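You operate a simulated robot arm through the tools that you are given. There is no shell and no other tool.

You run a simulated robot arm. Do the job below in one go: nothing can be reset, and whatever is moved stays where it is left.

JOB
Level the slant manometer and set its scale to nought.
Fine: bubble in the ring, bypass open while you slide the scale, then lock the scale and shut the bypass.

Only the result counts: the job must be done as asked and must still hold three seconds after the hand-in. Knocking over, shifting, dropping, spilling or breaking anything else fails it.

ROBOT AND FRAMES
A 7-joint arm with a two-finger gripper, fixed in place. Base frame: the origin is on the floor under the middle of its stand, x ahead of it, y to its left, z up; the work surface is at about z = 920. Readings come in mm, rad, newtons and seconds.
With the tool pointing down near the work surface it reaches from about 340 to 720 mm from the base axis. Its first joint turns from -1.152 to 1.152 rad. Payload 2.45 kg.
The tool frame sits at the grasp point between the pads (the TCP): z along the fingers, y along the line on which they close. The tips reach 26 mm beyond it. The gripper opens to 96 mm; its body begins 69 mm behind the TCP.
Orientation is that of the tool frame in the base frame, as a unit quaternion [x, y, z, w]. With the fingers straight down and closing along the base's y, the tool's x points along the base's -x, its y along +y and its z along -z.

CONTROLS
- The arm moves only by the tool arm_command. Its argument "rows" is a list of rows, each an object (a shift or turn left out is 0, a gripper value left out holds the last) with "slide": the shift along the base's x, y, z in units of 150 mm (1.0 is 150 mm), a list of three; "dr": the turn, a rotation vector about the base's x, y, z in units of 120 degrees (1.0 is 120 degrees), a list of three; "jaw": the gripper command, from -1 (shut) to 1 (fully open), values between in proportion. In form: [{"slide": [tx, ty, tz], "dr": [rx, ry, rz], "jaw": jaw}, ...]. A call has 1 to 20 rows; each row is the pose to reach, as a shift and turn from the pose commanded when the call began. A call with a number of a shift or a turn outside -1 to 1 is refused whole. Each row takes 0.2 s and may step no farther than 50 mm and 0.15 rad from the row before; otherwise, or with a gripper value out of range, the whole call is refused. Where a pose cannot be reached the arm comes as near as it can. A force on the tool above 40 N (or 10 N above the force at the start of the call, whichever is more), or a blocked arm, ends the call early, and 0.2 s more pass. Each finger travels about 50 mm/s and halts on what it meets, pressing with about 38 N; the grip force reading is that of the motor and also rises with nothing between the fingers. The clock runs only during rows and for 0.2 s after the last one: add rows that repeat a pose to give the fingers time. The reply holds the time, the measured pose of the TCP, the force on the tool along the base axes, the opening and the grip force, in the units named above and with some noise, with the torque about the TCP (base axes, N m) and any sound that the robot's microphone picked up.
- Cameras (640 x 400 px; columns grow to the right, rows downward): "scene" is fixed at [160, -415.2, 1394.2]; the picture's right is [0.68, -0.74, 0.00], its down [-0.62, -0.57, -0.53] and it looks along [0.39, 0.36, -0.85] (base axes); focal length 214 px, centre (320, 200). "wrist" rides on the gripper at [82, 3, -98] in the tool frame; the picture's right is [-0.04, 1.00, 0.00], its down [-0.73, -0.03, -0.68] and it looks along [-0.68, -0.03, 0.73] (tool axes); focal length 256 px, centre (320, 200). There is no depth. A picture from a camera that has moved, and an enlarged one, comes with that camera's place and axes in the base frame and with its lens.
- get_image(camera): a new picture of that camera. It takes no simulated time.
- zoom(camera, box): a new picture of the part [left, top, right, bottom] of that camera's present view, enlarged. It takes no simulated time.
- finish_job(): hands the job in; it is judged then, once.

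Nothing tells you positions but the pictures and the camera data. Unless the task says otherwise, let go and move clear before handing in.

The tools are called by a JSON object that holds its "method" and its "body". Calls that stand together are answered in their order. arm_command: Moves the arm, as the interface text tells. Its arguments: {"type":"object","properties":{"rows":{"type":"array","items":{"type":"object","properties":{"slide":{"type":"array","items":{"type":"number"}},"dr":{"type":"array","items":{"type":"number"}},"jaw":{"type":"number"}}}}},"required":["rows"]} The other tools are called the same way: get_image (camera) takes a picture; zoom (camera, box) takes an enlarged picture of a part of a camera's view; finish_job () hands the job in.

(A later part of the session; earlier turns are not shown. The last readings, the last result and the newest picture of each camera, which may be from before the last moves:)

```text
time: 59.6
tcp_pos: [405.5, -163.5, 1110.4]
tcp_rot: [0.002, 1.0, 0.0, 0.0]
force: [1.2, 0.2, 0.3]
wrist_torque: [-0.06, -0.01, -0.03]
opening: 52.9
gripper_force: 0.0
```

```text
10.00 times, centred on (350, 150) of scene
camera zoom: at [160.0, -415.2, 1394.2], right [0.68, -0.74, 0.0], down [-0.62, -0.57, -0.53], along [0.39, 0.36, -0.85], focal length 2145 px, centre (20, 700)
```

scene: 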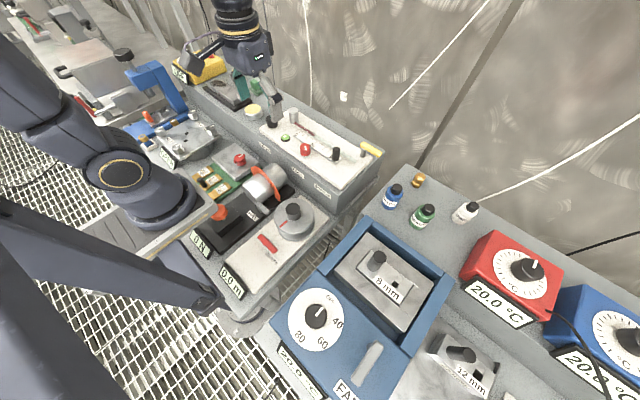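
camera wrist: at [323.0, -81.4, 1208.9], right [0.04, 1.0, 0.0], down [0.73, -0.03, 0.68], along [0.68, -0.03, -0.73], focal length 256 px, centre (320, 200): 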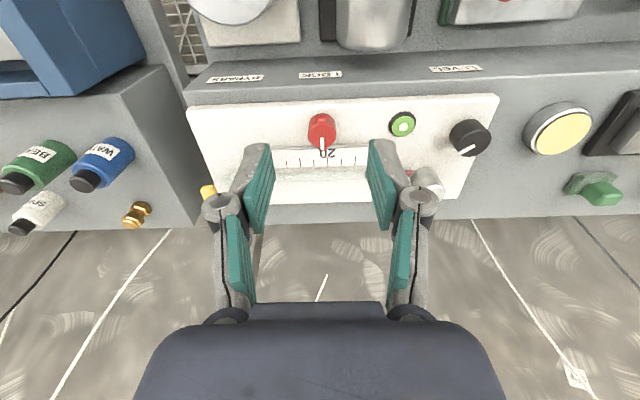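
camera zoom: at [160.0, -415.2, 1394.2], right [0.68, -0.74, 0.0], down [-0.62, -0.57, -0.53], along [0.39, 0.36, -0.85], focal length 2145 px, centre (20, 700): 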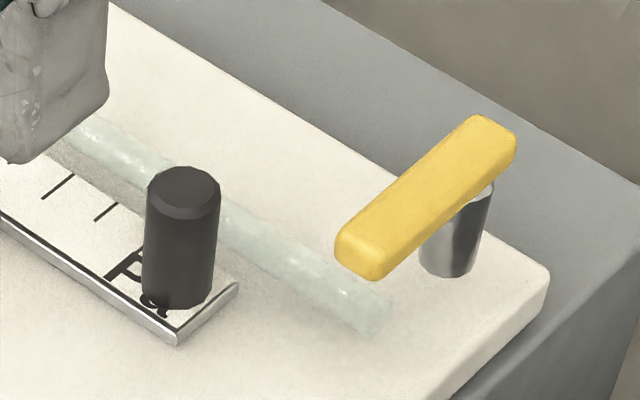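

The handle top is at (498, -163, 982), about 19 mm across. I'll grip it diagonally with the hand turned -45°, so the near finger stays well clear of the bypass lever tip at about (504, -213).

{"method": "arm_command", "body": {"rows": [{"slide": [0.1, 0, -0.06], "dr": [0, 0, -0.0625], "jaw": 0.0}, {"slide": [0.2, 0, -0.12], "dr": [0, 0, -0.125]}, {"slide": [0.3, 0, -0.2], "dr": [0, 0, -0.1875]}, {"slide": [0.42, 0, -0.28], "dr": [0, 0, -0.25]}, {"slide": [0.52, -0.002, -0.36], "dr": [0, 0, -0.3125]}, {"slide": [0.624, -0.004, -0.44], "dr": [0, 0, -0.375]}, {"slide": [0.624, -0.004, -0.44], "dr": [0, 0, -0.375]}]}}

{"method": "zoom", "body": {"camera": "wrist", "box": [160, 50, 480, 250]}}

{"method": "zoom", "body": {"camera": "scene", "box": [290, 100, 400, 180]}}

```text
time: 61.2
tcp_pos: [497.2, -162.4, 1045.1]
tcp_rot: [0.385, 0.923, 0.0, 0.0]
force: [0.6, -0.3, 0.6]
wrist_torque: [-0.01, 0.0, -0.04]
opening: 48.0
gripper_force: 0.1
```

```text
2.00 times, centred on (320, 150) of wrist
camera zoom: at [442.5, -102.6, 1143.0], right [0.74, 0.67, 0.0], down [0.5, -0.54, 0.68], along [0.46, -0.5, -0.73], focal length 512 px, centre (320, 300)
```

zoom: 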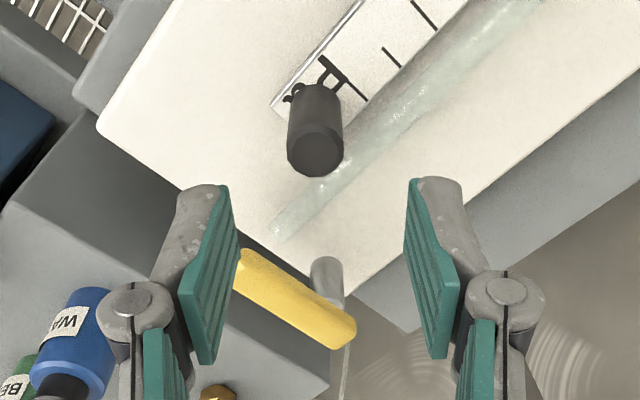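

```text
5.00 times, centred on (345, 140) of scene
camera zoom: at [160.1, -415.2, 1394.2], right [0.68, -0.74, 0.0], down [-0.62, -0.57, -0.53], along [0.39, 0.36, -0.85], focal length 1072 px, centre (195, 500)
```

zoom: 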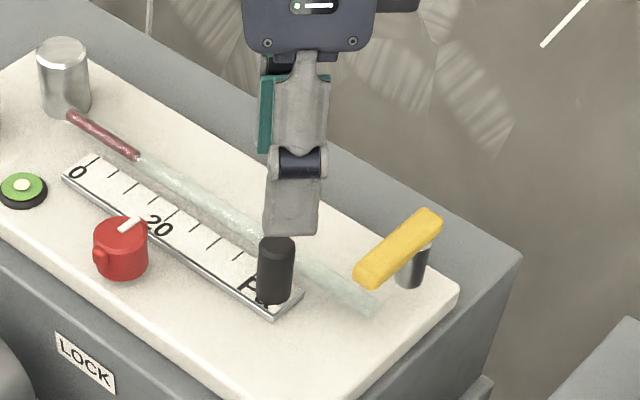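

{"method": "arm_command", "body": {"rows": [{"slide": [0, 0, -0.13]}, {"slide": [0, 0, -0.26]}, {"slide": [0, 0, -0.37]}, {"slide": [0, 0, -0.405]}, {"slide": [0, 0, -0.405]}, {"slide": [0, 0, -0.405], "jaw": -0.4}, {"slide": [0, 0, -0.405], "jaw": -0.75}, {"slide": [0, 0, -0.405], "jaw": -0.75}, {"slide": [0, 0, -0.405], "jaw": -0.75}]}}

{"method": "zoom", "body": {"camera": "wrist", "box": [160, 50, 480, 250]}}

{"method": "zoom", "body": {"camera": "scene", "box": [280, 100, 390, 180]}}

```text
time: 63.2
tcp_pos: [496.7, -164.2, 984.3]
tcp_rot: [0.385, 0.923, -0.001, -0.002]
force: [-9.3, -5.5, 0.3]
wrist_torque: [-0.25, 0.15, 0.02]
opening: 18.7
gripper_force: 44.0
```

```text
2.00 times, centred on (320, 150) of wrist
camera zoom: at [441.6, -103.4, 1082.2], right [0.74, 0.68, 0.0], down [0.5, -0.54, 0.68], along [0.46, -0.5, -0.73], focal length 512 px, centre (320, 300)
```

zoom: 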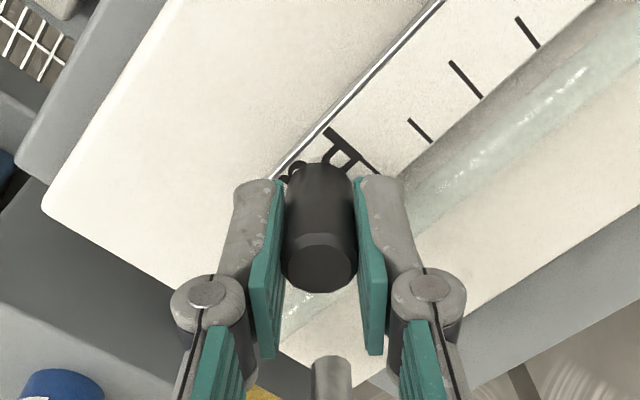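

```text
5.00 times, centred on (335, 140) of scene
camera zoom: at [159.8, -415.3, 1394.1], right [0.68, -0.74, 0.0], down [-0.62, -0.57, -0.53], along [0.39, 0.36, -0.85], focal length 1072 px, centre (245, 500)
```

zoom: 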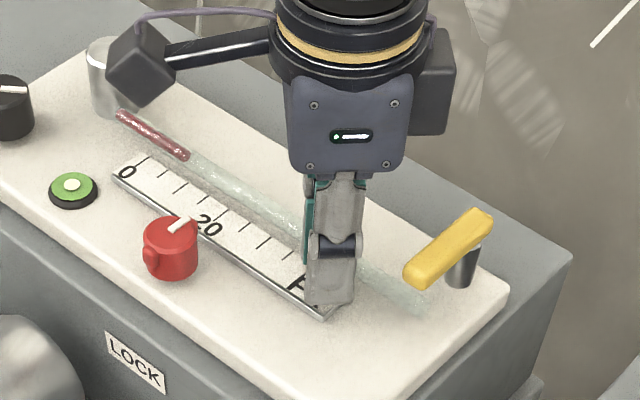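

I've gripped the handle, and the scene camera still sees the 0 line and meniscus. I'll try a first 5 mm slide towards -y to test that the scale is free.

{"method": "arm_command", "body": {"rows": [{"slide": [-0.007, -0.01, 0]}, {"slide": [-0.007, -0.02, 0]}, {"slide": [-0.007, -0.033, 0]}, {"slide": [-0.007, -0.033, 0]}]}}

{"method": "zoom", "body": {"camera": "scene", "box": [280, 100, 390, 180]}}

{"method": "zoom", "body": {"camera": "scene", "box": [290, 110, 330, 140]}}

```text
time: 64.2
tcp_pos: [498.2, -167.9, 983.7]
tcp_rot: [0.383, 0.924, 0.0, -0.001]
force: [-4.2, -0.1, -1.5]
wrist_torque: [0.65, 0.7, 0.06]
opening: 18.4
gripper_force: 43.6
```

```text
5.00 times, centred on (335, 140) of scene
camera zoom: at [160.0, -415.2, 1394.2], right [0.68, -0.74, 0.0], down [-0.62, -0.57, -0.53], along [0.39, 0.36, -0.85], focal length 1072 px, centre (245, 500)
```

zoom: 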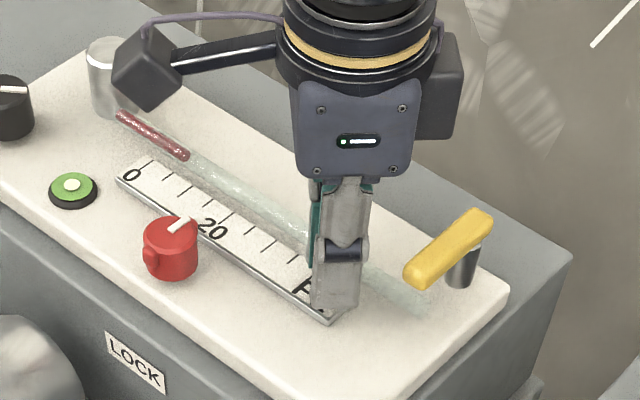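

```text
13.33 times, centred on (310, 125) of scene
camera zoom: at [160.0, -415.2, 1394.2], right [0.68, -0.74, 0.0], down [-0.62, -0.57, -0.53], along [0.39, 0.36, -0.85], focal length 2860 px, centre (453, 1200)
```

zoom: 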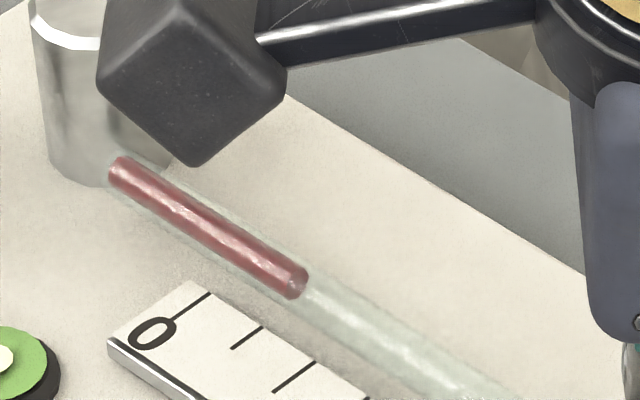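

The scale slides freely and moved 3.7 mm with the hand. I'll go most of the remaining 17 mm, then check alignment.

{"method": "arm_command", "body": {"rows": [{"slide": [-0.003, -0.025, 0]}, {"slide": [-0.003, -0.05, 0]}, {"slide": [-0.003, -0.075, 0]}, {"slide": [-0.003, -0.1, 0]}, {"slide": [-0.003, -0.11, 0]}, {"slide": [-0.003, -0.11, 0]}]}}

{"method": "zoom", "body": {"camera": "scene", "box": [280, 100, 390, 180]}}

{"method": "zoom", "body": {"camera": "scene", "box": [290, 110, 330, 140]}}

{"method": "get_image", "body": {"camera": "wrist"}}

```text
time: 65.6
tcp_pos: [497.9, -185.3, 984.1]
tcp_rot: [0.385, 0.923, 0.0, 0.001]
force: [-0.8, 1.0, -1.8]
wrist_torque: [0.29, 0.24, 0.0]
opening: 18.7
gripper_force: 43.6
```

```text
5.00 times, centred on (335, 140) of scene
camera zoom: at [160.0, -415.2, 1394.1], right [0.68, -0.74, 0.0], down [-0.62, -0.57, -0.53], along [0.39, 0.36, -0.85], focal length 1072 px, centre (245, 500)
```

zoom: 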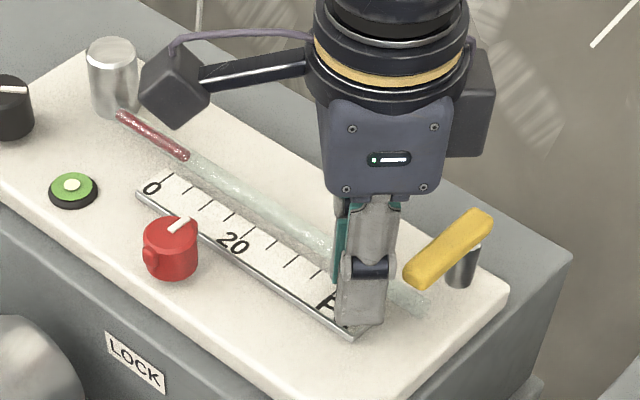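

```text
13.33 times, centred on (310, 125) of scene
camera zoom: at [160.0, -415.2, 1394.1], right [0.68, -0.74, 0.0], down [-0.62, -0.57, -0.53], along [0.39, 0.36, -0.85], focal length 2860 px, centre (453, 1200)
```

zoom: 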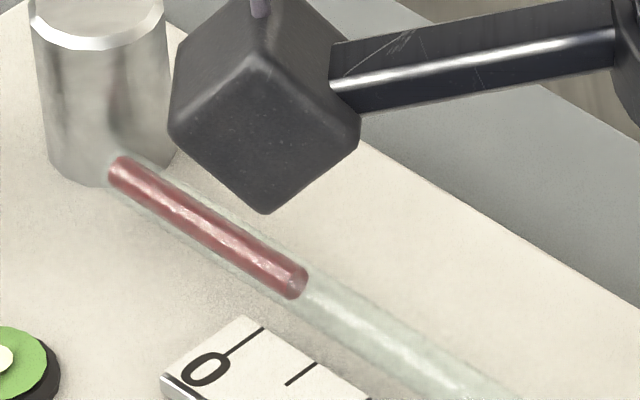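

```text
taken
camera wrist: at [441.2, -124.7, 1082.0], right [0.74, 0.68, 0.0], down [0.5, -0.54, 0.68], along [0.46, -0.5, -0.73], focal length 256 px, centre (320, 200)
```

wrist: 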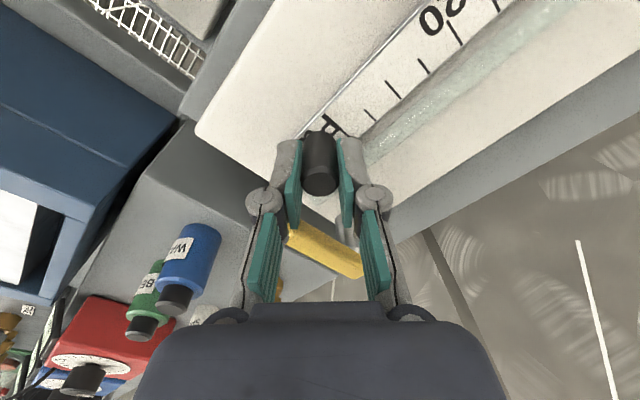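

By triangulation the 0 line and the meniscus agree to within about 0.5 mm. The handle force is near zero, so I'll release gently, rise, and check from straight ahead with the wrist camera.

{"method": "arm_command", "body": {"rows": [{"jaw": -0.5}, {"jaw": -0.2}, {"jaw": 0.0}, {"jaw": 0.0}, {"slide": [0, 0, 0.2]}, {"slide": [0, 0, 0.45], "dr": [0, 0, 0.0]}, {"slide": [-0.1, 0.1, 0.65], "dr": [0, 0, 0.06]}, {"slide": [-0.25, 0.25, 0.85], "dr": [0, 0, 0.12]}, {"slide": [-0.4, 0.4, 0.85], "dr": [0, 0, 0.18]}, {"slide": [-0.55, 0.6, 0.85], "dr": [0, 0, 0.24]}, {"slide": [-0.6, 0.8, 0.85], "dr": [0, 0, 0.3]}, {"slide": [-0.62, 1.0, 0.85], "dr": [0, 0, 0.36]}, {"slide": [-0.62, 1.0, 0.85], "dr": [0, 0, 0.378]}, {"slide": [-0.62, 1.0, 0.85], "dr": [0, 0, 0.378]}]}}

{"method": "get_image", "body": {"camera": "wrist"}}

{"method": "zoom", "body": {"camera": "scene", "box": [260, 100, 390, 190]}}

```text
time: 68.6
tcp_pos: [402.9, -34.6, 1111.6]
tcp_rot: [-0.003, 1.0, 0.0, 0.0]
force: [-0.2, 0.3, -0.1]
wrist_torque: [-0.02, 0.01, 0.02]
opening: 48.2
gripper_force: 0.0
```

```text
taken
camera wrist: at [321.8, -31.8, 1210.3], right [0.04, 1.0, 0.0], down [0.73, -0.03, 0.68], along [0.68, -0.02, -0.73], focal length 256 px, centre (320, 200)
```

wrist: 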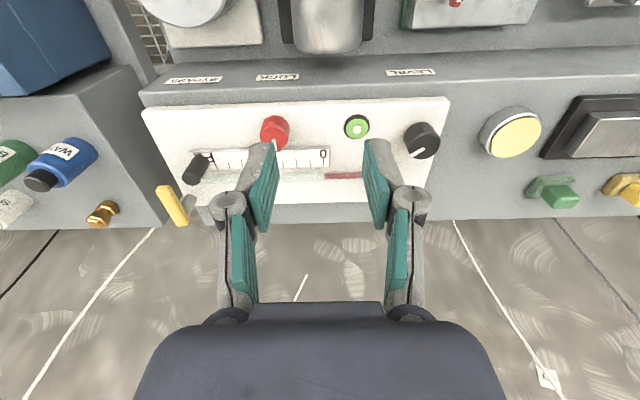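

```text
4.44 times, centred on (325, 145) of scene
camera zoom: at [160.0, -415.1, 1394.2], right [0.68, -0.74, 0.0], down [-0.62, -0.57, -0.53], along [0.39, 0.36, -0.85], focal length 953 px, centre (298, 444)
```

zoom: 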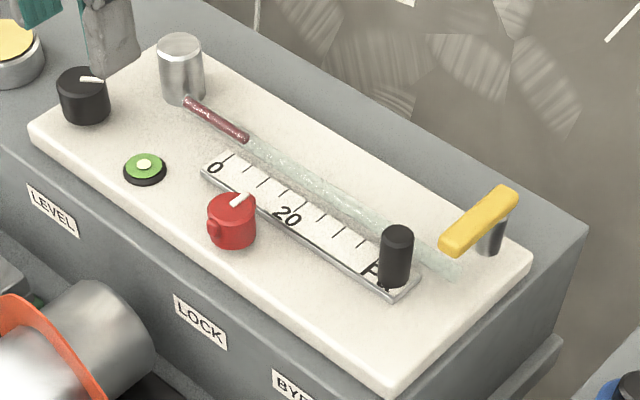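

{"method": "zoom", "body": {"camera": "wrist", "box": [300, 138, 350, 190]}}

{"method": "zoom", "body": {"camera": "scene", "box": [295, 115, 325, 140]}}

{"method": "zoom", "body": {"camera": "wrist", "box": [335, 105, 379, 145]}}

```text
7.69 times, centred on (325, 164) of wrist
camera zoom: at [321.8, -31.8, 1210.3], right [0.04, 1.0, 0.0], down [0.73, -0.03, 0.68], along [0.68, -0.02, -0.73], focal length 1969 px, centre (282, 477)
```

zoom: 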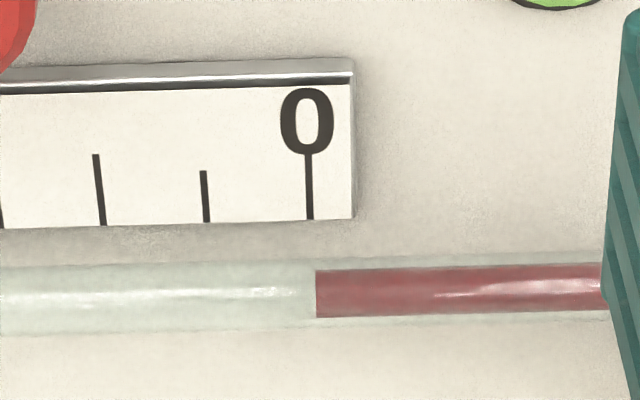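

```text
16.00 times, centred on (310, 128) of scene
camera zoom: at [160.0, -415.1, 1394.2], right [0.68, -0.74, 0.0], down [-0.62, -0.57, -0.53], along [0.39, 0.36, -0.85], focal length 3432 px, centre (480, 1360)
```

zoom: 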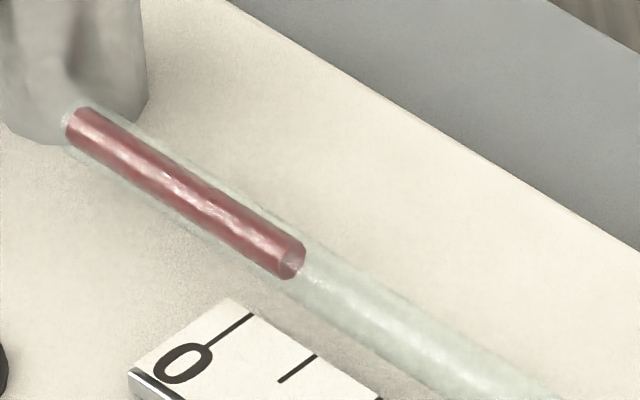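

```text
10.00 times, centred on (357, 125) of wrist
camera zoom: at [321.8, -31.8, 1210.3], right [0.04, 1.0, 0.0], down [0.73, -0.03, 0.68], along [0.68, -0.02, -0.73], focal length 2560 px, centre (-50, 950)
```

zoom: 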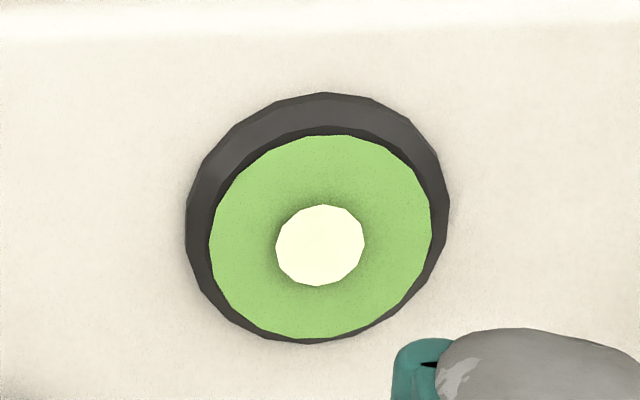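

The bubble is dead centre. The 0 line sits about 0.6 mm past the meniscus on the -y side, so I'll go back to the handle and nudge the scale 0.6 mm towards +y.

{"method": "arm_command", "body": {"rows": [{"slide": [0.05, -0.2, 0], "dr": [0, 0, -0.06]}, {"slide": [0.1, -0.4, 0], "dr": [0, 0, -0.12]}, {"slide": [0.2, -0.6, -0.05], "dr": [0, 0, -0.18]}, {"slide": [0.35, -0.75, -0.15], "dr": [0, 0, -0.24]}, {"slide": [0.5, -0.9, -0.25], "dr": [0, 0, -0.3]}, {"slide": [0.62, -0.996, -0.35], "dr": [0, 0, -0.36]}, {"slide": [0.62, -0.996, -0.45], "dr": [0, 0, -0.38]}, {"slide": [0.62, -0.996, -0.45], "dr": [0, 0, -0.38]}, {"slide": [0.62, -0.996, -0.65], "dr": [0, 0, -0.38]}, {"slide": [0.62, -0.996, -0.8], "dr": [0, 0, -0.38]}, {"slide": [0.62, -0.996, -0.85], "dr": [0, 0, -0.38]}, {"slide": [0.62, -0.996, -0.85], "dr": [0, 0, -0.38]}]}}

{"method": "zoom", "body": {"camera": "wrist", "box": [160, 50, 480, 250]}}

{"method": "zoom", "body": {"camera": "scene", "box": [295, 115, 325, 140]}}

```text
time: 71.2
tcp_pos: [496.2, -184.4, 983.5]
tcp_rot: [0.386, 0.922, -0.001, 0.0]
force: [-0.5, 0.2, -0.1]
wrist_torque: [-0.01, 0.01, 0.02]
opening: 47.9
gripper_force: 0.1
```

```text
2.00 times, centred on (320, 150) of wrist
camera zoom: at [441.5, -124.0, 1082.0], right [0.74, 0.67, 0.0], down [0.49, -0.54, 0.68], along [0.46, -0.5, -0.73], focal length 512 px, centre (320, 300)
```

zoom: 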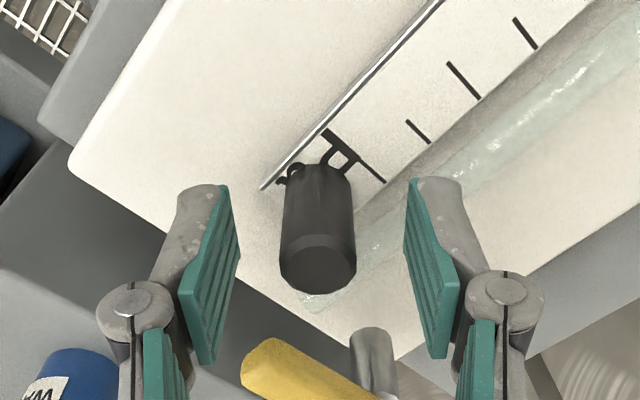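

```text
16.00 times, centred on (310, 128) of scene
camera zoom: at [160.0, -415.2, 1394.2], right [0.68, -0.74, 0.0], down [-0.62, -0.57, -0.53], along [0.39, 0.36, -0.85], focal length 3432 px, centre (480, 1360)
```

zoom: 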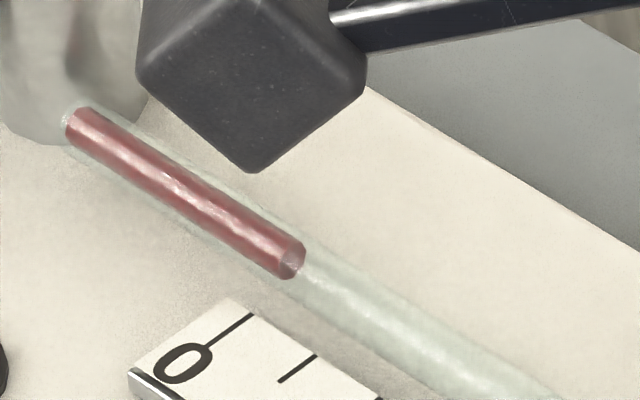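

{"method": "arm_command", "body": {"rows": [{"jaw": -0.3}, {"jaw": -0.5}, {"jaw": -0.7}, {"jaw": -0.7}, {"jaw": -0.7}]}}

{"method": "zoom", "body": {"camera": "scene", "box": [295, 115, 325, 140]}}

```text
time: 72.4
tcp_pos: [497.4, -184.9, 983.7]
tcp_rot: [0.385, 0.923, 0.0, 0.0]
force: [-2.4, -0.1, 0.1]
wrist_torque: [0.08, 0.11, 0.02]
opening: 18.6
gripper_force: 43.6
```

```text
16.00 times, centred on (310, 128) of scene
camera zoom: at [160.0, -415.2, 1394.2], right [0.68, -0.74, 0.0], down [-0.62, -0.57, -0.53], along [0.39, 0.36, -0.85], focal length 3432 px, centre (480, 1360)
```

zoom: 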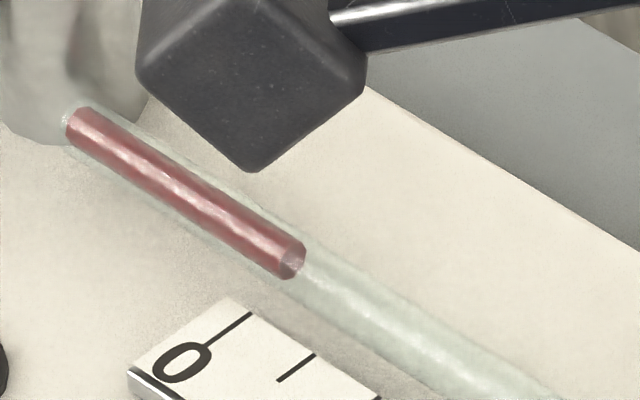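

{"method": "arm_command", "body": {"rows": [{"slide": [0, 0.0015, 0]}, {"slide": [0, 0.003, 0]}, {"slide": [0, 0.003, 0]}]}}

{"method": "zoom", "body": {"camera": "scene", "box": [295, 115, 325, 140]}}

```text
time: 73.2
tcp_pos: [496.8, -184.4, 984.5]
tcp_rot: [0.386, 0.923, 0.0, 0.001]
force: [-1.0, 0.0, -1.8]
wrist_torque: [-0.1, -0.01, 0.02]
opening: 18.6
gripper_force: 43.6
```

```text
16.00 times, centred on (310, 128) of scene
camera zoom: at [160.0, -415.2, 1394.2], right [0.68, -0.74, 0.0], down [-0.62, -0.57, -0.53], along [0.39, 0.36, -0.85], focal length 3432 px, centre (480, 1360)
```

zoom: 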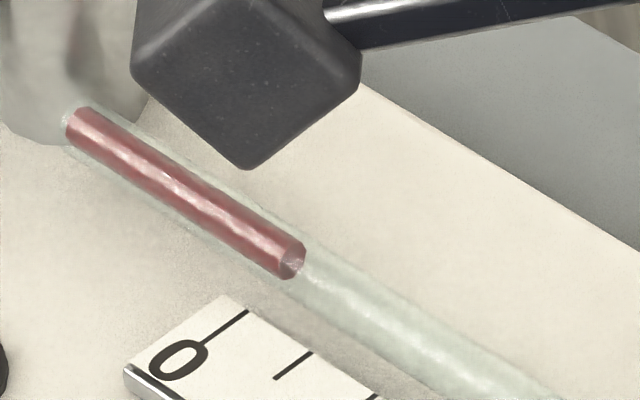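

{"method": "arm_command", "body": {"rows": [{"jaw": -0.5}, {"jaw": -0.2}, {"jaw": 0.0}, {"jaw": 0.0}, {"slide": [0, 0, 0.2]}, {"slide": [0, 0, 0.45], "dr": [0, 0, 0.0]}, {"slide": [-0.1, 0.1, 0.65], "dr": [0, 0, 0.06]}, {"slide": [-0.25, 0.25, 0.85], "dr": [0, 0, 0.12]}, {"slide": [-0.4, 0.4, 0.85], "dr": [0, 0, 0.18]}, {"slide": [-0.55, 0.6, 0.85], "dr": [0, 0, 0.24]}, {"slide": [-0.6, 0.8, 0.85], "dr": [0, 0, 0.3]}, {"slide": [-0.62, 1.0, 0.85], "dr": [0, 0, 0.36]}, {"slide": [-0.62, 1.0, 0.85], "dr": [0, 0, 0.378]}, {"slide": [-0.62, 1.0, 0.85], "dr": [0, 0, 0.378]}]}}

{"method": "zoom", "body": {"camera": "wrist", "box": [300, 138, 350, 190]}}

{"method": "zoom", "body": {"camera": "scene", "box": [295, 115, 325, 140]}}

```text
time: 76.2
tcp_pos: [404.1, -33.2, 1111.8]
tcp_rot: [0.001, 1.0, 0.0, 0.0]
force: [-0.2, -0.8, -0.1]
wrist_torque: [-0.02, -0.02, 0.0]
opening: 48.0
gripper_force: 0.1
```

```text
7.69 times, centred on (325, 164) of wrist
camera zoom: at [321.7, -30.4, 1209.7], right [0.04, 1.0, 0.0], down [0.73, -0.03, 0.68], along [0.68, -0.03, -0.73], focal length 1969 px, centre (282, 477)
```

zoom: 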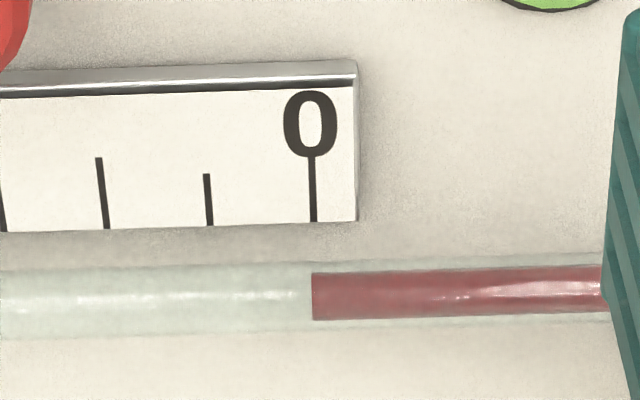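

```text
16.00 times, centred on (310, 128) of scene
camera zoom: at [160.0, -415.1, 1394.2], right [0.68, -0.74, 0.0], down [-0.62, -0.57, -0.53], along [0.39, 0.36, -0.85], focal length 3432 px, centre (480, 1360)
```

zoom: 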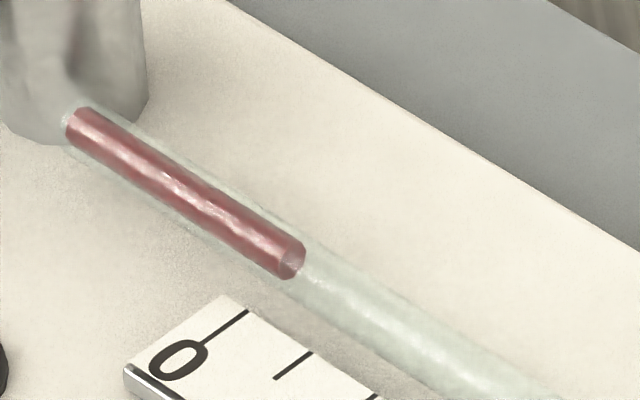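

{"method": "zoom", "body": {"camera": "wrist", "box": [314, 150, 334, 182]}}

```text
12.50 times, centred on (324, 166) of wrist
camera zoom: at [321.7, -30.4, 1209.7], right [0.04, 1.0, 0.0], down [0.73, -0.03, 0.68], along [0.68, -0.03, -0.73], focal length 3200 px, centre (270, 625)
```

zoom: 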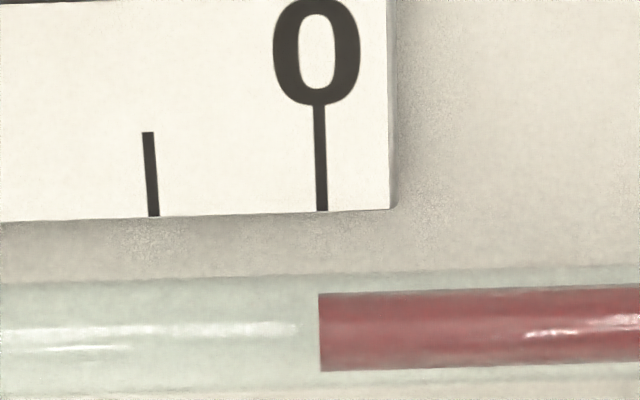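

The 0 line is now about 0.55 mm too far +y, so the nudge overshot. I'll regrip at the same spot and bring it back 0.5 mm while tracking pixels in the scene view.

{"method": "arm_command", "body": {"rows": [{"slide": [0.05, -0.2, 0], "dr": [0, 0, -0.06]}, {"slide": [0.1, -0.4, 0], "dr": [0, 0, -0.12]}, {"slide": [0.2, -0.6, -0.05], "dr": [0, 0, -0.18]}, {"slide": [0.35, -0.75, -0.15], "dr": [0, 0, -0.24]}, {"slide": [0.5, -0.9, -0.25], "dr": [0, 0, -0.3]}, {"slide": [0.62, -1.0, -0.35], "dr": [0, 0, -0.36]}, {"slide": [0.62, -1.0, -0.45], "dr": [0, 0, -0.378]}, {"slide": [0.62, -1.0, -0.45], "dr": [0, 0, -0.378]}, {"slide": [0.62, -1.0, -0.65], "dr": [0, 0, -0.378]}, {"slide": [0.62, -1.0, -0.8], "dr": [0, 0, -0.378]}, {"slide": [0.62, -1.0, -0.85], "dr": [0, 0, -0.378]}, {"slide": [0.62, -1.0, -0.85], "dr": [0, 0, -0.378]}, {"slide": [0.62, -1.0, -0.85], "dr": [0, 0, -0.378], "jaw": -0.3}, {"slide": [0.62, -1.0, -0.85], "dr": [0, 0, -0.378], "jaw": -0.5}, {"slide": [0.62, -1.0, -0.85], "dr": [0, 0, -0.378], "jaw": -0.7}, {"slide": [0.62, -1.0, -0.85], "dr": [0, 0, -0.378], "jaw": -0.7}, {"slide": [0.62, -1.0, -0.85], "dr": [0, 0, -0.378], "jaw": -0.7}]}}

{"method": "zoom", "body": {"camera": "scene", "box": [301, 128, 313, 138]}}

{"method": "zoom", "body": {"camera": "scene", "box": [295, 115, 325, 140]}}

```text
time: 79.8
tcp_pos: [494.4, -184.0, 984.3]
tcp_rot: [0.385, 0.923, -0.001, 0.0]
force: [2.6, -0.2, -2.9]
wrist_torque: [-0.15, -0.19, 0.04]
opening: 18.4
gripper_force: 44.0
```

```text
16.00 times, centred on (307, 133) of scene
camera zoom: at [160.2, -415.2, 1394.1], right [0.68, -0.74, 0.0], down [-0.62, -0.57, -0.53], along [0.39, 0.36, -0.85], focal length 3432 px, centre (528, 1272)
```

zoom: 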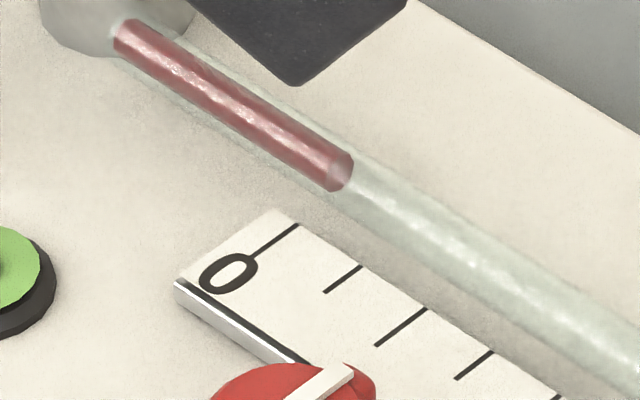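

```text
16.00 times, centred on (310, 128) of scene
camera zoom: at [160.2, -415.2, 1394.1], right [0.68, -0.74, 0.0], down [-0.62, -0.57, -0.53], along [0.39, 0.36, -0.85], focal length 3432 px, centre (480, 1360)
```

zoom: 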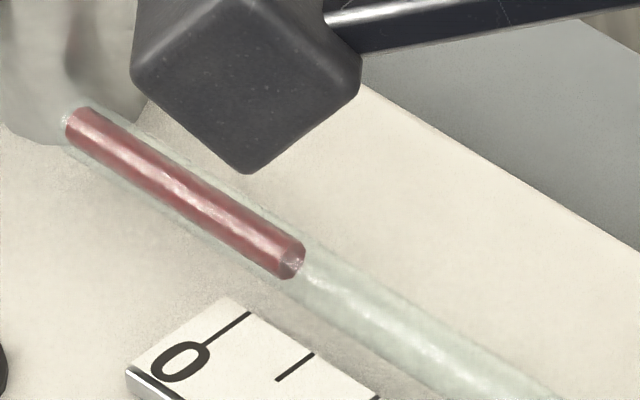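

The grip itself brought the scale back about 0.5 mm, to midway between the two earlier readings, which is what I want. I'll release without moving and check.

{"method": "arm_command", "body": {"rows": [{"jaw": -0.5}, {"jaw": -0.2}, {"jaw": 0.0}, {"jaw": 0.0}, {"slide": [0, 0, 0.2]}, {"slide": [0, 0, 0.45], "dr": [0, 0, 0.0]}, {"slide": [-0.1, 0.1, 0.65], "dr": [0, 0, 0.06]}, {"slide": [-0.25, 0.25, 0.85], "dr": [0, 0, 0.12]}, {"slide": [-0.4, 0.4, 0.85], "dr": [0, 0, 0.18]}, {"slide": [-0.55, 0.6, 0.85], "dr": [0, 0, 0.24]}, {"slide": [-0.6, 0.8, 0.85], "dr": [0, 0, 0.3]}, {"slide": [-0.62, 1.0, 0.85], "dr": [0, 0, 0.36]}, {"slide": [-0.62, 1.0, 0.85], "dr": [0, 0, 0.378]}, {"slide": [-0.62, 1.0, 0.85], "dr": [0, 0, 0.378]}]}}

{"method": "zoom", "body": {"camera": "wrist", "box": [314, 150, 334, 182]}}

{"method": "zoom", "body": {"camera": "scene", "box": [295, 115, 325, 140]}}

```text
time: 82.8
tcp_pos: [403.8, -33.9, 1111.6]
tcp_rot: [0.0, 1.0, 0.0, 0.0]
force: [-0.8, -0.4, -0.8]
wrist_torque: [-0.02, 0.0, 0.02]
opening: 48.1
gripper_force: 0.0
```

```text
12.50 times, centred on (324, 166) of wrist
camera zoom: at [321.9, -30.4, 1209.9], right [0.04, 1.0, 0.0], down [0.73, -0.03, 0.68], along [0.68, -0.03, -0.73], focal length 3200 px, centre (270, 625)
```

zoom: 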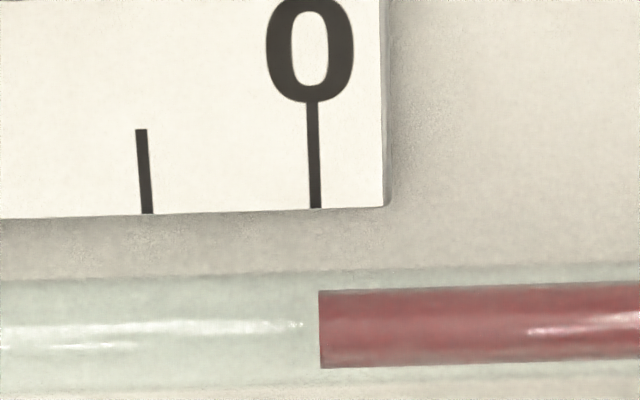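

```text
16.00 times, centred on (310, 128) of scene
camera zoom: at [160.0, -415.1, 1394.2], right [0.68, -0.74, 0.0], down [-0.62, -0.57, -0.53], along [0.39, 0.36, -0.85], focal length 3432 px, centre (480, 1360)
```

zoom: 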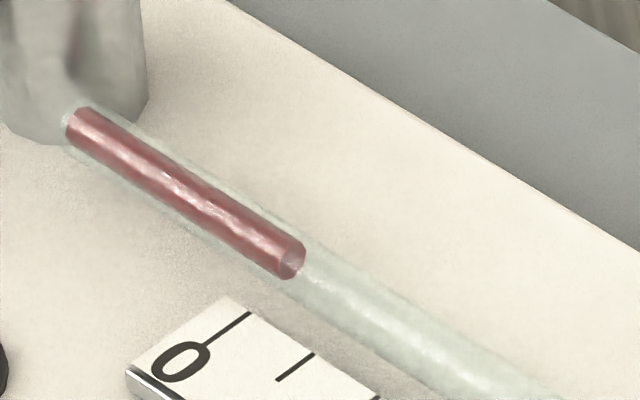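

The 0 line now meets the meniscus within about 0.1 mm. Next I'll lock the scale: grip the red knob and turn it 120° clockwise back to its stop.

{"method": "arm_command", "body": {"rows": [{"slide": [0.09, -0.09, -0.1], "dr": [0, 0, 0.04], "jaw": 0.15}, {"slide": [0.18, -0.17, -0.25], "dr": [0, 0, 0.08]}, {"slide": [0.27, -0.26, -0.4], "dr": [0, 0, 0.12]}, {"slide": [0.352, -0.34, -0.55], "dr": [0, 0, 0.1667]}, {"slide": [0.352, -0.34, -0.677], "dr": [0, 0, 0.1667]}, {"slide": [0.352, -0.34, -0.677], "dr": [0, 0, 0.1667]}]}}

{"method": "zoom", "body": {"camera": "wrist", "box": [160, 50, 480, 250]}}

{"method": "zoom", "body": {"camera": "scene", "box": [260, 100, 390, 190]}}

```text
time: 84.2
tcp_pos: [455.9, -86.0, 1009.0]
tcp_rot: [-0.173, 0.985, 0.0, 0.0]
force: [0.0, 0.0, -0.4]
wrist_torque: [0.02, 0.0, 0.03]
opening: 55.2
gripper_force: 0.1
```

```text
2.00 times, centred on (320, 150) of wrist
camera zoom: at [378.5, -110.1, 1107.6], right [-0.3, 0.95, 0.0], down [0.7, 0.22, 0.68], along [0.65, 0.21, -0.73], focal length 512 px, centre (320, 300)
```

zoom: 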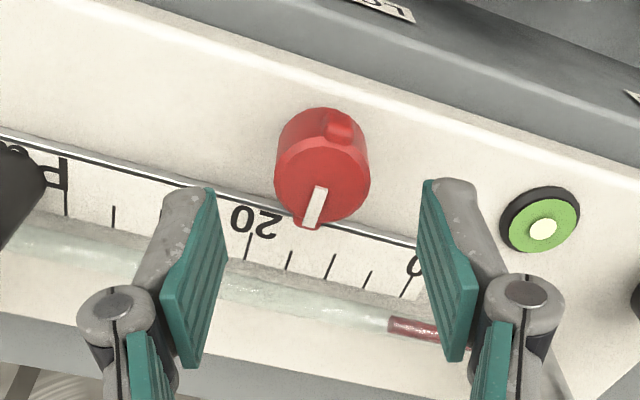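

```text
4.44 times, centred on (325, 145) of scene
camera zoom: at [160.0, -415.2, 1394.2], right [0.68, -0.74, 0.0], down [-0.62, -0.57, -0.53], along [0.39, 0.36, -0.85], focal length 953 px, centre (298, 444)
```

zoom: 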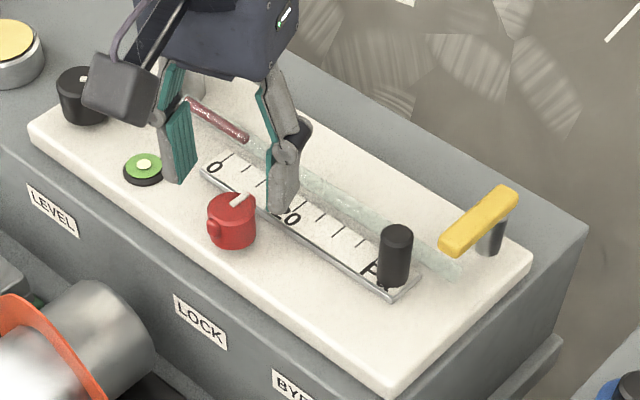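

{"method": "arm_command", "body": {"rows": [{"slide": [0, 0, -0.1]}, {"slide": [0, 0, -0.2]}, {"slide": [0, 0, -0.232]}, {"slide": [0, 0, -0.232]}, {"slide": [0, 0, -0.232], "jaw": -0.1}, {"slide": [0, 0, -0.232], "jaw": -0.5}, {"slide": [0, 0, -0.232], "jaw": -0.6}, {"slide": [0, 0, -0.232], "jaw": -0.6}]}}

{"method": "zoom", "body": {"camera": "wrist", "box": [160, 50, 480, 250]}}

```text
time: 86.0
tcp_pos: [456.3, -84.3, 974.7]
tcp_rot: [-0.174, 0.985, 0.0, -0.001]
force: [-0.5, 2.5, 0.1]
wrist_torque: [0.09, 0.06, -0.02]
opening: 29.5
gripper_force: 44.4
```

```text
2.00 times, centred on (320, 150) of wrist
camera zoom: at [378.6, -109.4, 1073.0], right [-0.3, 0.95, 0.0], down [0.7, 0.22, 0.68], along [0.65, 0.21, -0.73], focal length 512 px, centre (320, 300)
```

zoom: 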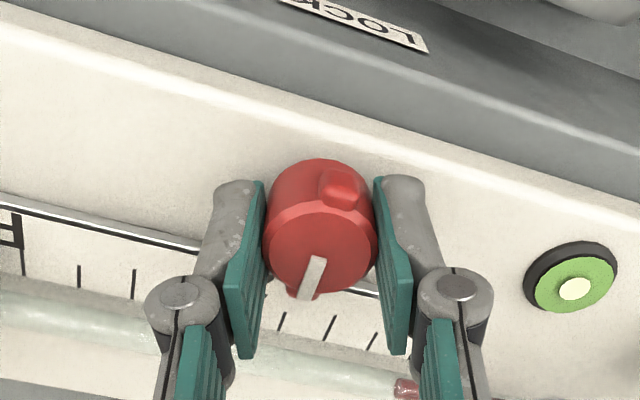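

Clean grip with little side force. I'll turn clockwise 60°.

{"method": "arm_command", "body": {"rows": [{"dr": [0, 0, -0.0625]}, {"dr": [0, 0, -0.125]}, {"dr": [0, 0, -0.1875]}, {"dr": [0, 0, -0.25]}, {"dr": [0, 0, -0.3125]}, {"dr": [0, 0, -0.375]}, {"dr": [0, 0, -0.4375]}, {"dr": [0, 0, -0.5]}, {"dr": [0, 0, -0.5]}]}}

{"method": "zoom", "body": {"camera": "wrist", "box": [160, 50, 480, 250]}}

```text
time: 88.0
tcp_pos: [455.7, -87.0, 976.2]
tcp_rot: [0.344, 0.939, -0.001, 0.002]
force: [-3.3, -16.7, -1.0]
wrist_torque: [-0.48, 0.15, 0.05]
opening: 29.5
gripper_force: 45.5
```

```text
2.00 times, centred on (320, 150) of wrist
camera zoom: at [395.9, -30.9, 1072.9], right [0.68, 0.74, 0.0], down [0.54, -0.5, 0.68], along [0.5, -0.46, -0.73], focal length 512 px, centre (320, 300)
```

zoom: 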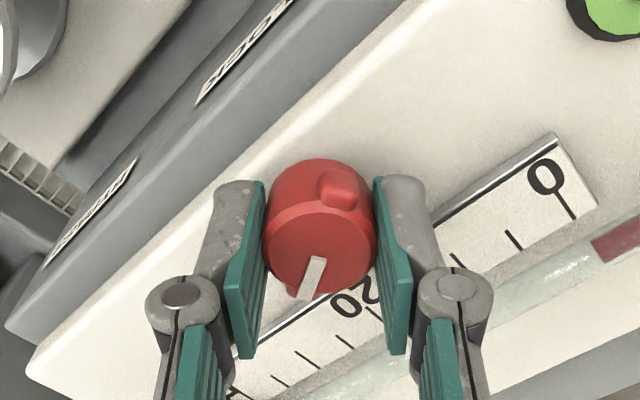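

{"method": "arm_command", "body": {"rows": [{"slide": [0, -0.009, 0], "dr": [0, 0, 0]}, {"slide": [0, -0.009, 0], "dr": [0, 0, -0.0625]}, {"slide": [0, -0.009, 0], "dr": [0, 0, -0.125]}, {"slide": [0, -0.009, 0], "dr": [0, 0, -0.1875]}, {"slide": [0, -0.009, 0], "dr": [0, 0, -0.25]}, {"slide": [0, -0.009, 0], "dr": [0, 0, -0.3125]}, {"slide": [0, -0.009, 0], "dr": [0, 0, -0.375]}, {"slide": [0, -0.009, 0], "dr": [0, 0, -0.4375]}, {"slide": [0, -0.009, 0], "dr": [0, 0, -0.4375]}]}}

{"method": "zoom", "body": {"camera": "wrist", "box": [160, 50, 480, 250]}}

{"method": "zoom", "body": {"camera": "scene", "box": [260, 100, 390, 190]}}

```text
time: 90.0
tcp_pos: [454.6, -86.0, 973.9]
tcp_rot: [0.723, 0.691, 0.0, -0.001]
force: [-21.3, -17.4, 12.9]
wrist_torque: [-0.16, 0.51, 0.05]
opening: 28.9
gripper_force: 45.1
```

```text
2.00 times, centred on (320, 150) of wrist
camera zoom: at [462.0, -5.4, 1073.0], right [1.0, -0.09, 0.0], down [-0.06, -0.73, 0.68], along [-0.06, -0.68, -0.73], focal length 512 px, centre (320, 300)
```

zoom: 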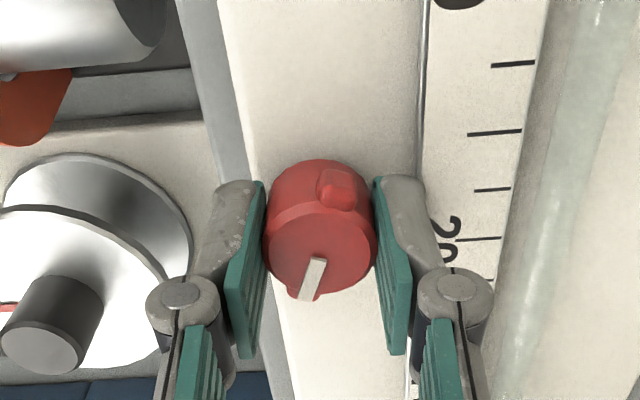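

```text
4.44 times, centred on (325, 145) of scene
camera zoom: at [159.3, -415.6, 1394.1], right [0.68, -0.74, 0.0], down [-0.62, -0.57, -0.53], along [0.39, 0.36, -0.85], focal length 953 px, centre (298, 444)
```

zoom: 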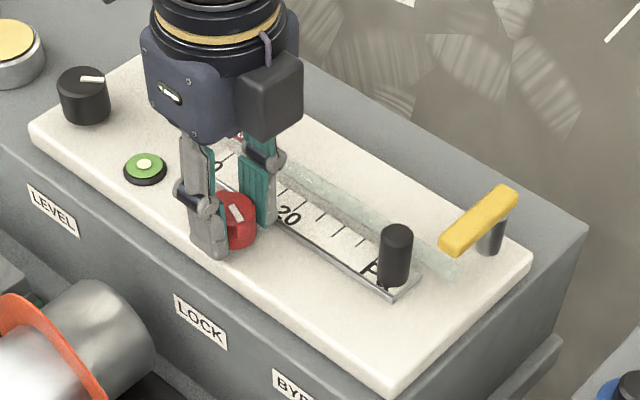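

{"method": "arm_command", "body": {"rows": [{"slide": [-0.006, -0.006, 0.003]}, {"slide": [-0.011, -0.01, 0.004]}, {"slide": [-0.011, -0.01, 0.004]}]}}

```text
time: 90.8
tcp_pos: [454.5, -87.9, 973.8]
tcp_rot: [0.722, 0.691, 0.0, 0.001]
force: [-6.6, -6.7, -16.4]
wrist_torque: [-1.0, 0.19, 0.01]
opening: 28.7
gripper_force: 44.8
```

{"method": "arm_command", "body": {"rows": [{"slide": [-0.002, -0.002, -0.003], "dr": [0, 0, -0.04]}, {"slide": [-0.002, -0.002, -0.003], "dr": [0, 0, -0.08]}, {"slide": [-0.002, -0.002, -0.003], "dr": [0, 0, -0.12]}, {"slide": [-0.002, -0.002, -0.003], "dr": [0, 0, -0.15]}, {"slide": [-0.002, -0.002, -0.003], "dr": [0, 0, -0.15]}]}}

{"method": "zoom", "body": {"camera": "wrist", "box": [160, 50, 480, 250]}}

```text
time: 92.0
tcp_pos: [454.2, -87.8, 975.9]
tcp_rot: [0.822, 0.569, 0.0, 0.0]
force: [-10.3, 2.6, -4.7]
wrist_torque: [0.16, 0.23, 0.85]
opening: 29.2
gripper_force: 45.3
```

```text
2.00 times, centred on (320, 150) of wrist
camera zoom: at [485.8, -12.2, 1073.5], right [0.92, -0.39, 0.0], down [-0.28, -0.68, 0.68], along [-0.26, -0.62, -0.73], focal length 512 px, centre (320, 300)
```

zoom: 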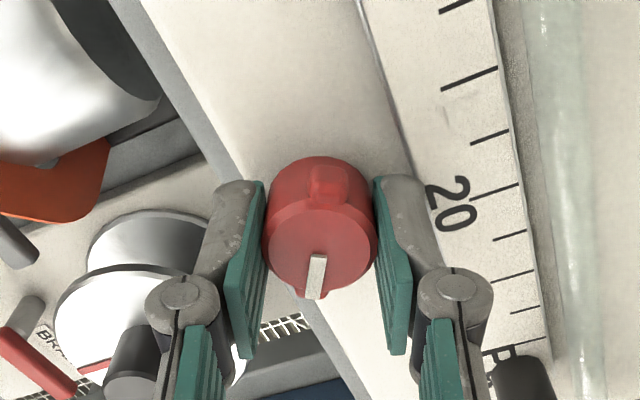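

A stop torque of 0.85 N m showed and the pointer is back at its original -120° position, so the scale is locked. I'll release, rise and recheck the zero before shutting the bypass.

{"method": "arm_command", "body": {"rows": [{"jaw": -0.3}, {"jaw": 0.1}, {"jaw": 0.15}, {"slide": [0, 0, 0.2]}, {"slide": [0, 0, 0.45], "dr": [0, 0, 0.07]}, {"slide": [-0.1, 0.05, 0.7], "dr": [0, 0, 0.14]}, {"slide": [-0.2, 0.1, 0.85], "dr": [0, 0, 0.21]}, {"slide": [-0.3, 0.2, 0.9], "dr": [0, 0, 0.28]}, {"slide": [-0.34, 0.3, 0.91], "dr": [0, 0, 0.35]}, {"slide": [-0.34, 0.36, 0.91], "dr": [0, 0, 0.42]}, {"slide": [-0.34, 0.36, 0.91], "dr": [0, 0, 0.49]}, {"slide": [-0.34, 0.36, 0.91], "dr": [0, 0, 0.56]}, {"slide": [-0.34, 0.36, 0.91], "dr": [0, 0, 0.63]}, {"slide": [-0.34, 0.36, 0.91], "dr": [0, 0, 0.7]}, {"slide": [-0.34, 0.36, 0.91], "dr": [0, 0, 0.77]}, {"slide": [-0.34, 0.36, 0.91], "dr": [0, 0, 0.84]}, {"slide": [-0.34, 0.36, 0.91], "dr": [0, 0, 0.91]}, {"slide": [-0.34, 0.36, 0.91], "dr": [0, 0, 0.922]}, {"slide": [-0.34, 0.36, 0.91], "dr": [0, 0, 0.922]}]}}

{"method": "zoom", "body": {"camera": "wrist", "box": [314, 150, 334, 182]}}

{"method": "zoom", "body": {"camera": "scene", "box": [295, 115, 325, 140]}}

{"method": "zoom", "body": {"camera": "scene", "box": [260, 100, 390, 190]}}

```text
time: 96.0
tcp_pos: [404.5, -33.1, 1112.0]
tcp_rot: [-0.002, 1.0, 0.0, 0.0]
force: [-0.2, 0.1, 0.2]
wrist_torque: [0.0, -0.01, 0.03]
opening: 54.9
gripper_force: 0.0
```

```text
12.50 times, centred on (324, 166) of wrist
camera zoom: at [321.6, -30.8, 1209.9], right [0.04, 1.0, 0.0], down [0.73, -0.03, 0.68], along [0.68, -0.03, -0.73], focal length 3200 px, centre (270, 625)
```

zoom: 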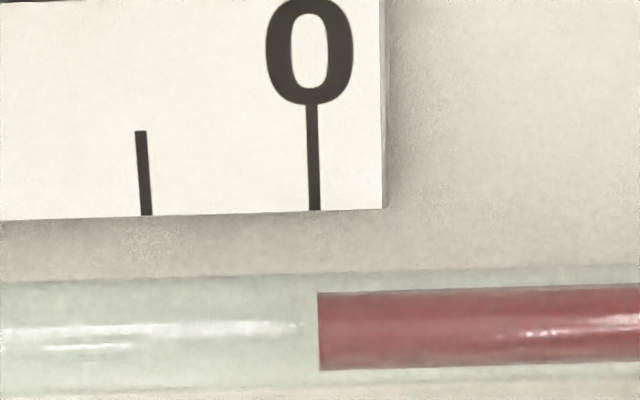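

```text
16.00 times, centred on (310, 128) of scene
camera zoom: at [160.0, -415.2, 1394.2], right [0.68, -0.74, 0.0], down [-0.62, -0.57, -0.53], along [0.39, 0.36, -0.85], focal length 3432 px, centre (480, 1360)
```

zoom: 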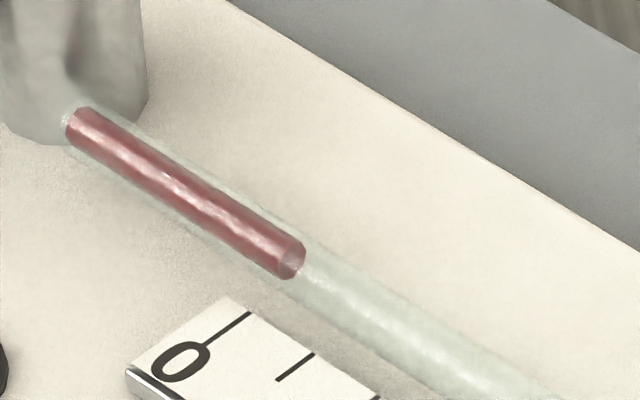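

```text
4.44 times, centred on (325, 145) of scene
camera zoom: at [160.0, -415.2, 1394.2], right [0.68, -0.74, 0.0], down [-0.62, -0.57, -0.53], along [0.39, 0.36, -0.85], focal length 953 px, centre (298, 444)
```

zoom: 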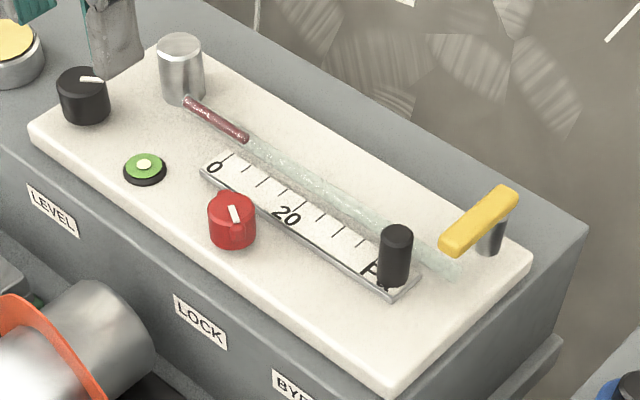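

The zero is unchanged after locking. I'll confirm the lock really holds by gripping the handle and pushing it gently by about 1.5 mm of arm compliance.

{"method": "arm_command", "body": {"rows": [{"slide": [0.05, -0.2, 0], "dr": [0, 0, -0.06], "jaw": 0.0}, {"slide": [0.1, -0.4, 0], "dr": [0, 0, -0.12]}, {"slide": [0.2, -0.6, -0.05], "dr": [0, 0, -0.18]}, {"slide": [0.35, -0.75, -0.15], "dr": [0, 0, -0.24]}, {"slide": [0.5, -0.9, -0.25], "dr": [0, 0, -0.3]}, {"slide": [0.621, -0.999, -0.35], "dr": [0, 0, -0.36]}, {"slide": [0.621, -0.999, -0.45], "dr": [0, 0, -0.379]}, {"slide": [0.621, -0.999, -0.45], "dr": [0, 0, -0.379]}, {"slide": [0.621, -0.999, -0.65], "dr": [0, 0, -0.379]}, {"slide": [0.621, -0.999, -0.8], "dr": [0, 0, -0.379]}, {"slide": [0.621, -0.999, -0.85], "dr": [0, 0, -0.379]}, {"slide": [0.621, -0.999, -0.85], "dr": [0, 0, -0.379]}, {"slide": [0.621, -0.999, -0.85], "dr": [0, 0, -0.379], "jaw": -0.3}, {"slide": [0.621, -0.999, -0.85], "dr": [0, 0, -0.379], "jaw": -0.5}, {"slide": [0.621, -0.999, -0.85], "dr": [0, 0, -0.379], "jaw": -0.7}, {"slide": [0.621, -0.999, -0.85], "dr": [0, 0, -0.379], "jaw": -0.7}, {"slide": [0.621, -0.999, -0.85], "dr": [0, 0, -0.379], "jaw": -0.7}]}}

{"method": "zoom", "body": {"camera": "scene", "box": [295, 115, 325, 140]}}

```text
time: 99.6
tcp_pos: [497.0, -183.6, 984.2]
tcp_rot: [0.386, 0.923, 0.0, 0.0]
force: [-1.5, -0.3, -2.0]
wrist_torque: [-0.12, -0.1, -0.02]
opening: 18.5
gripper_force: 43.9
```

```text
16.00 times, centred on (310, 128) of scene
camera zoom: at [160.0, -415.2, 1394.2], right [0.68, -0.74, 0.0], down [-0.62, -0.57, -0.53], along [0.39, 0.36, -0.85], focal length 3432 px, centre (480, 1360)
```

zoom: 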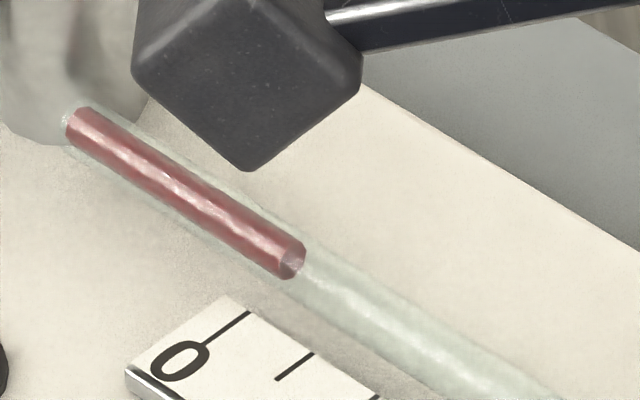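

{"method": "arm_command", "body": {"rows": [{"slide": [0, -0.005, 0]}, {"slide": [0, -0.01, 0]}, {"slide": [0, -0.01, 0]}]}}

{"method": "zoom", "body": {"camera": "scene", "box": [295, 115, 325, 140]}}

```text
time: 100.4
tcp_pos: [495.8, -184.9, 983.3]
tcp_rot: [0.386, 0.922, 0.0, 0.0]
force: [-2.2, 0.3, 1.9]
wrist_torque: [0.4, 0.43, 0.02]
opening: 18.5
gripper_force: 44.1
```

```text
16.00 times, centred on (310, 128) of scene
camera zoom: at [160.0, -415.2, 1394.2], right [0.68, -0.74, 0.0], down [-0.62, -0.57, -0.53], along [0.39, 0.36, -0.85], focal length 3432 px, centre (480, 1360)
```

zoom: 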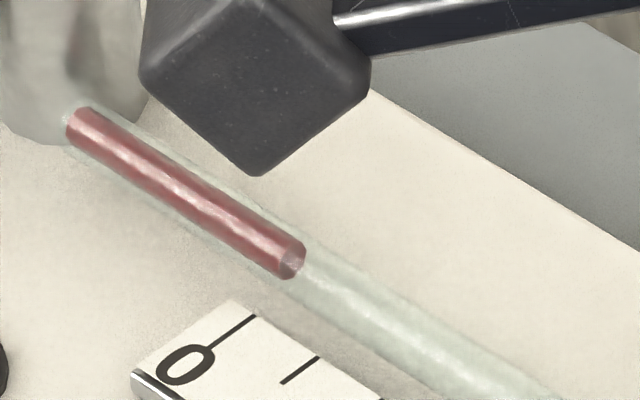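

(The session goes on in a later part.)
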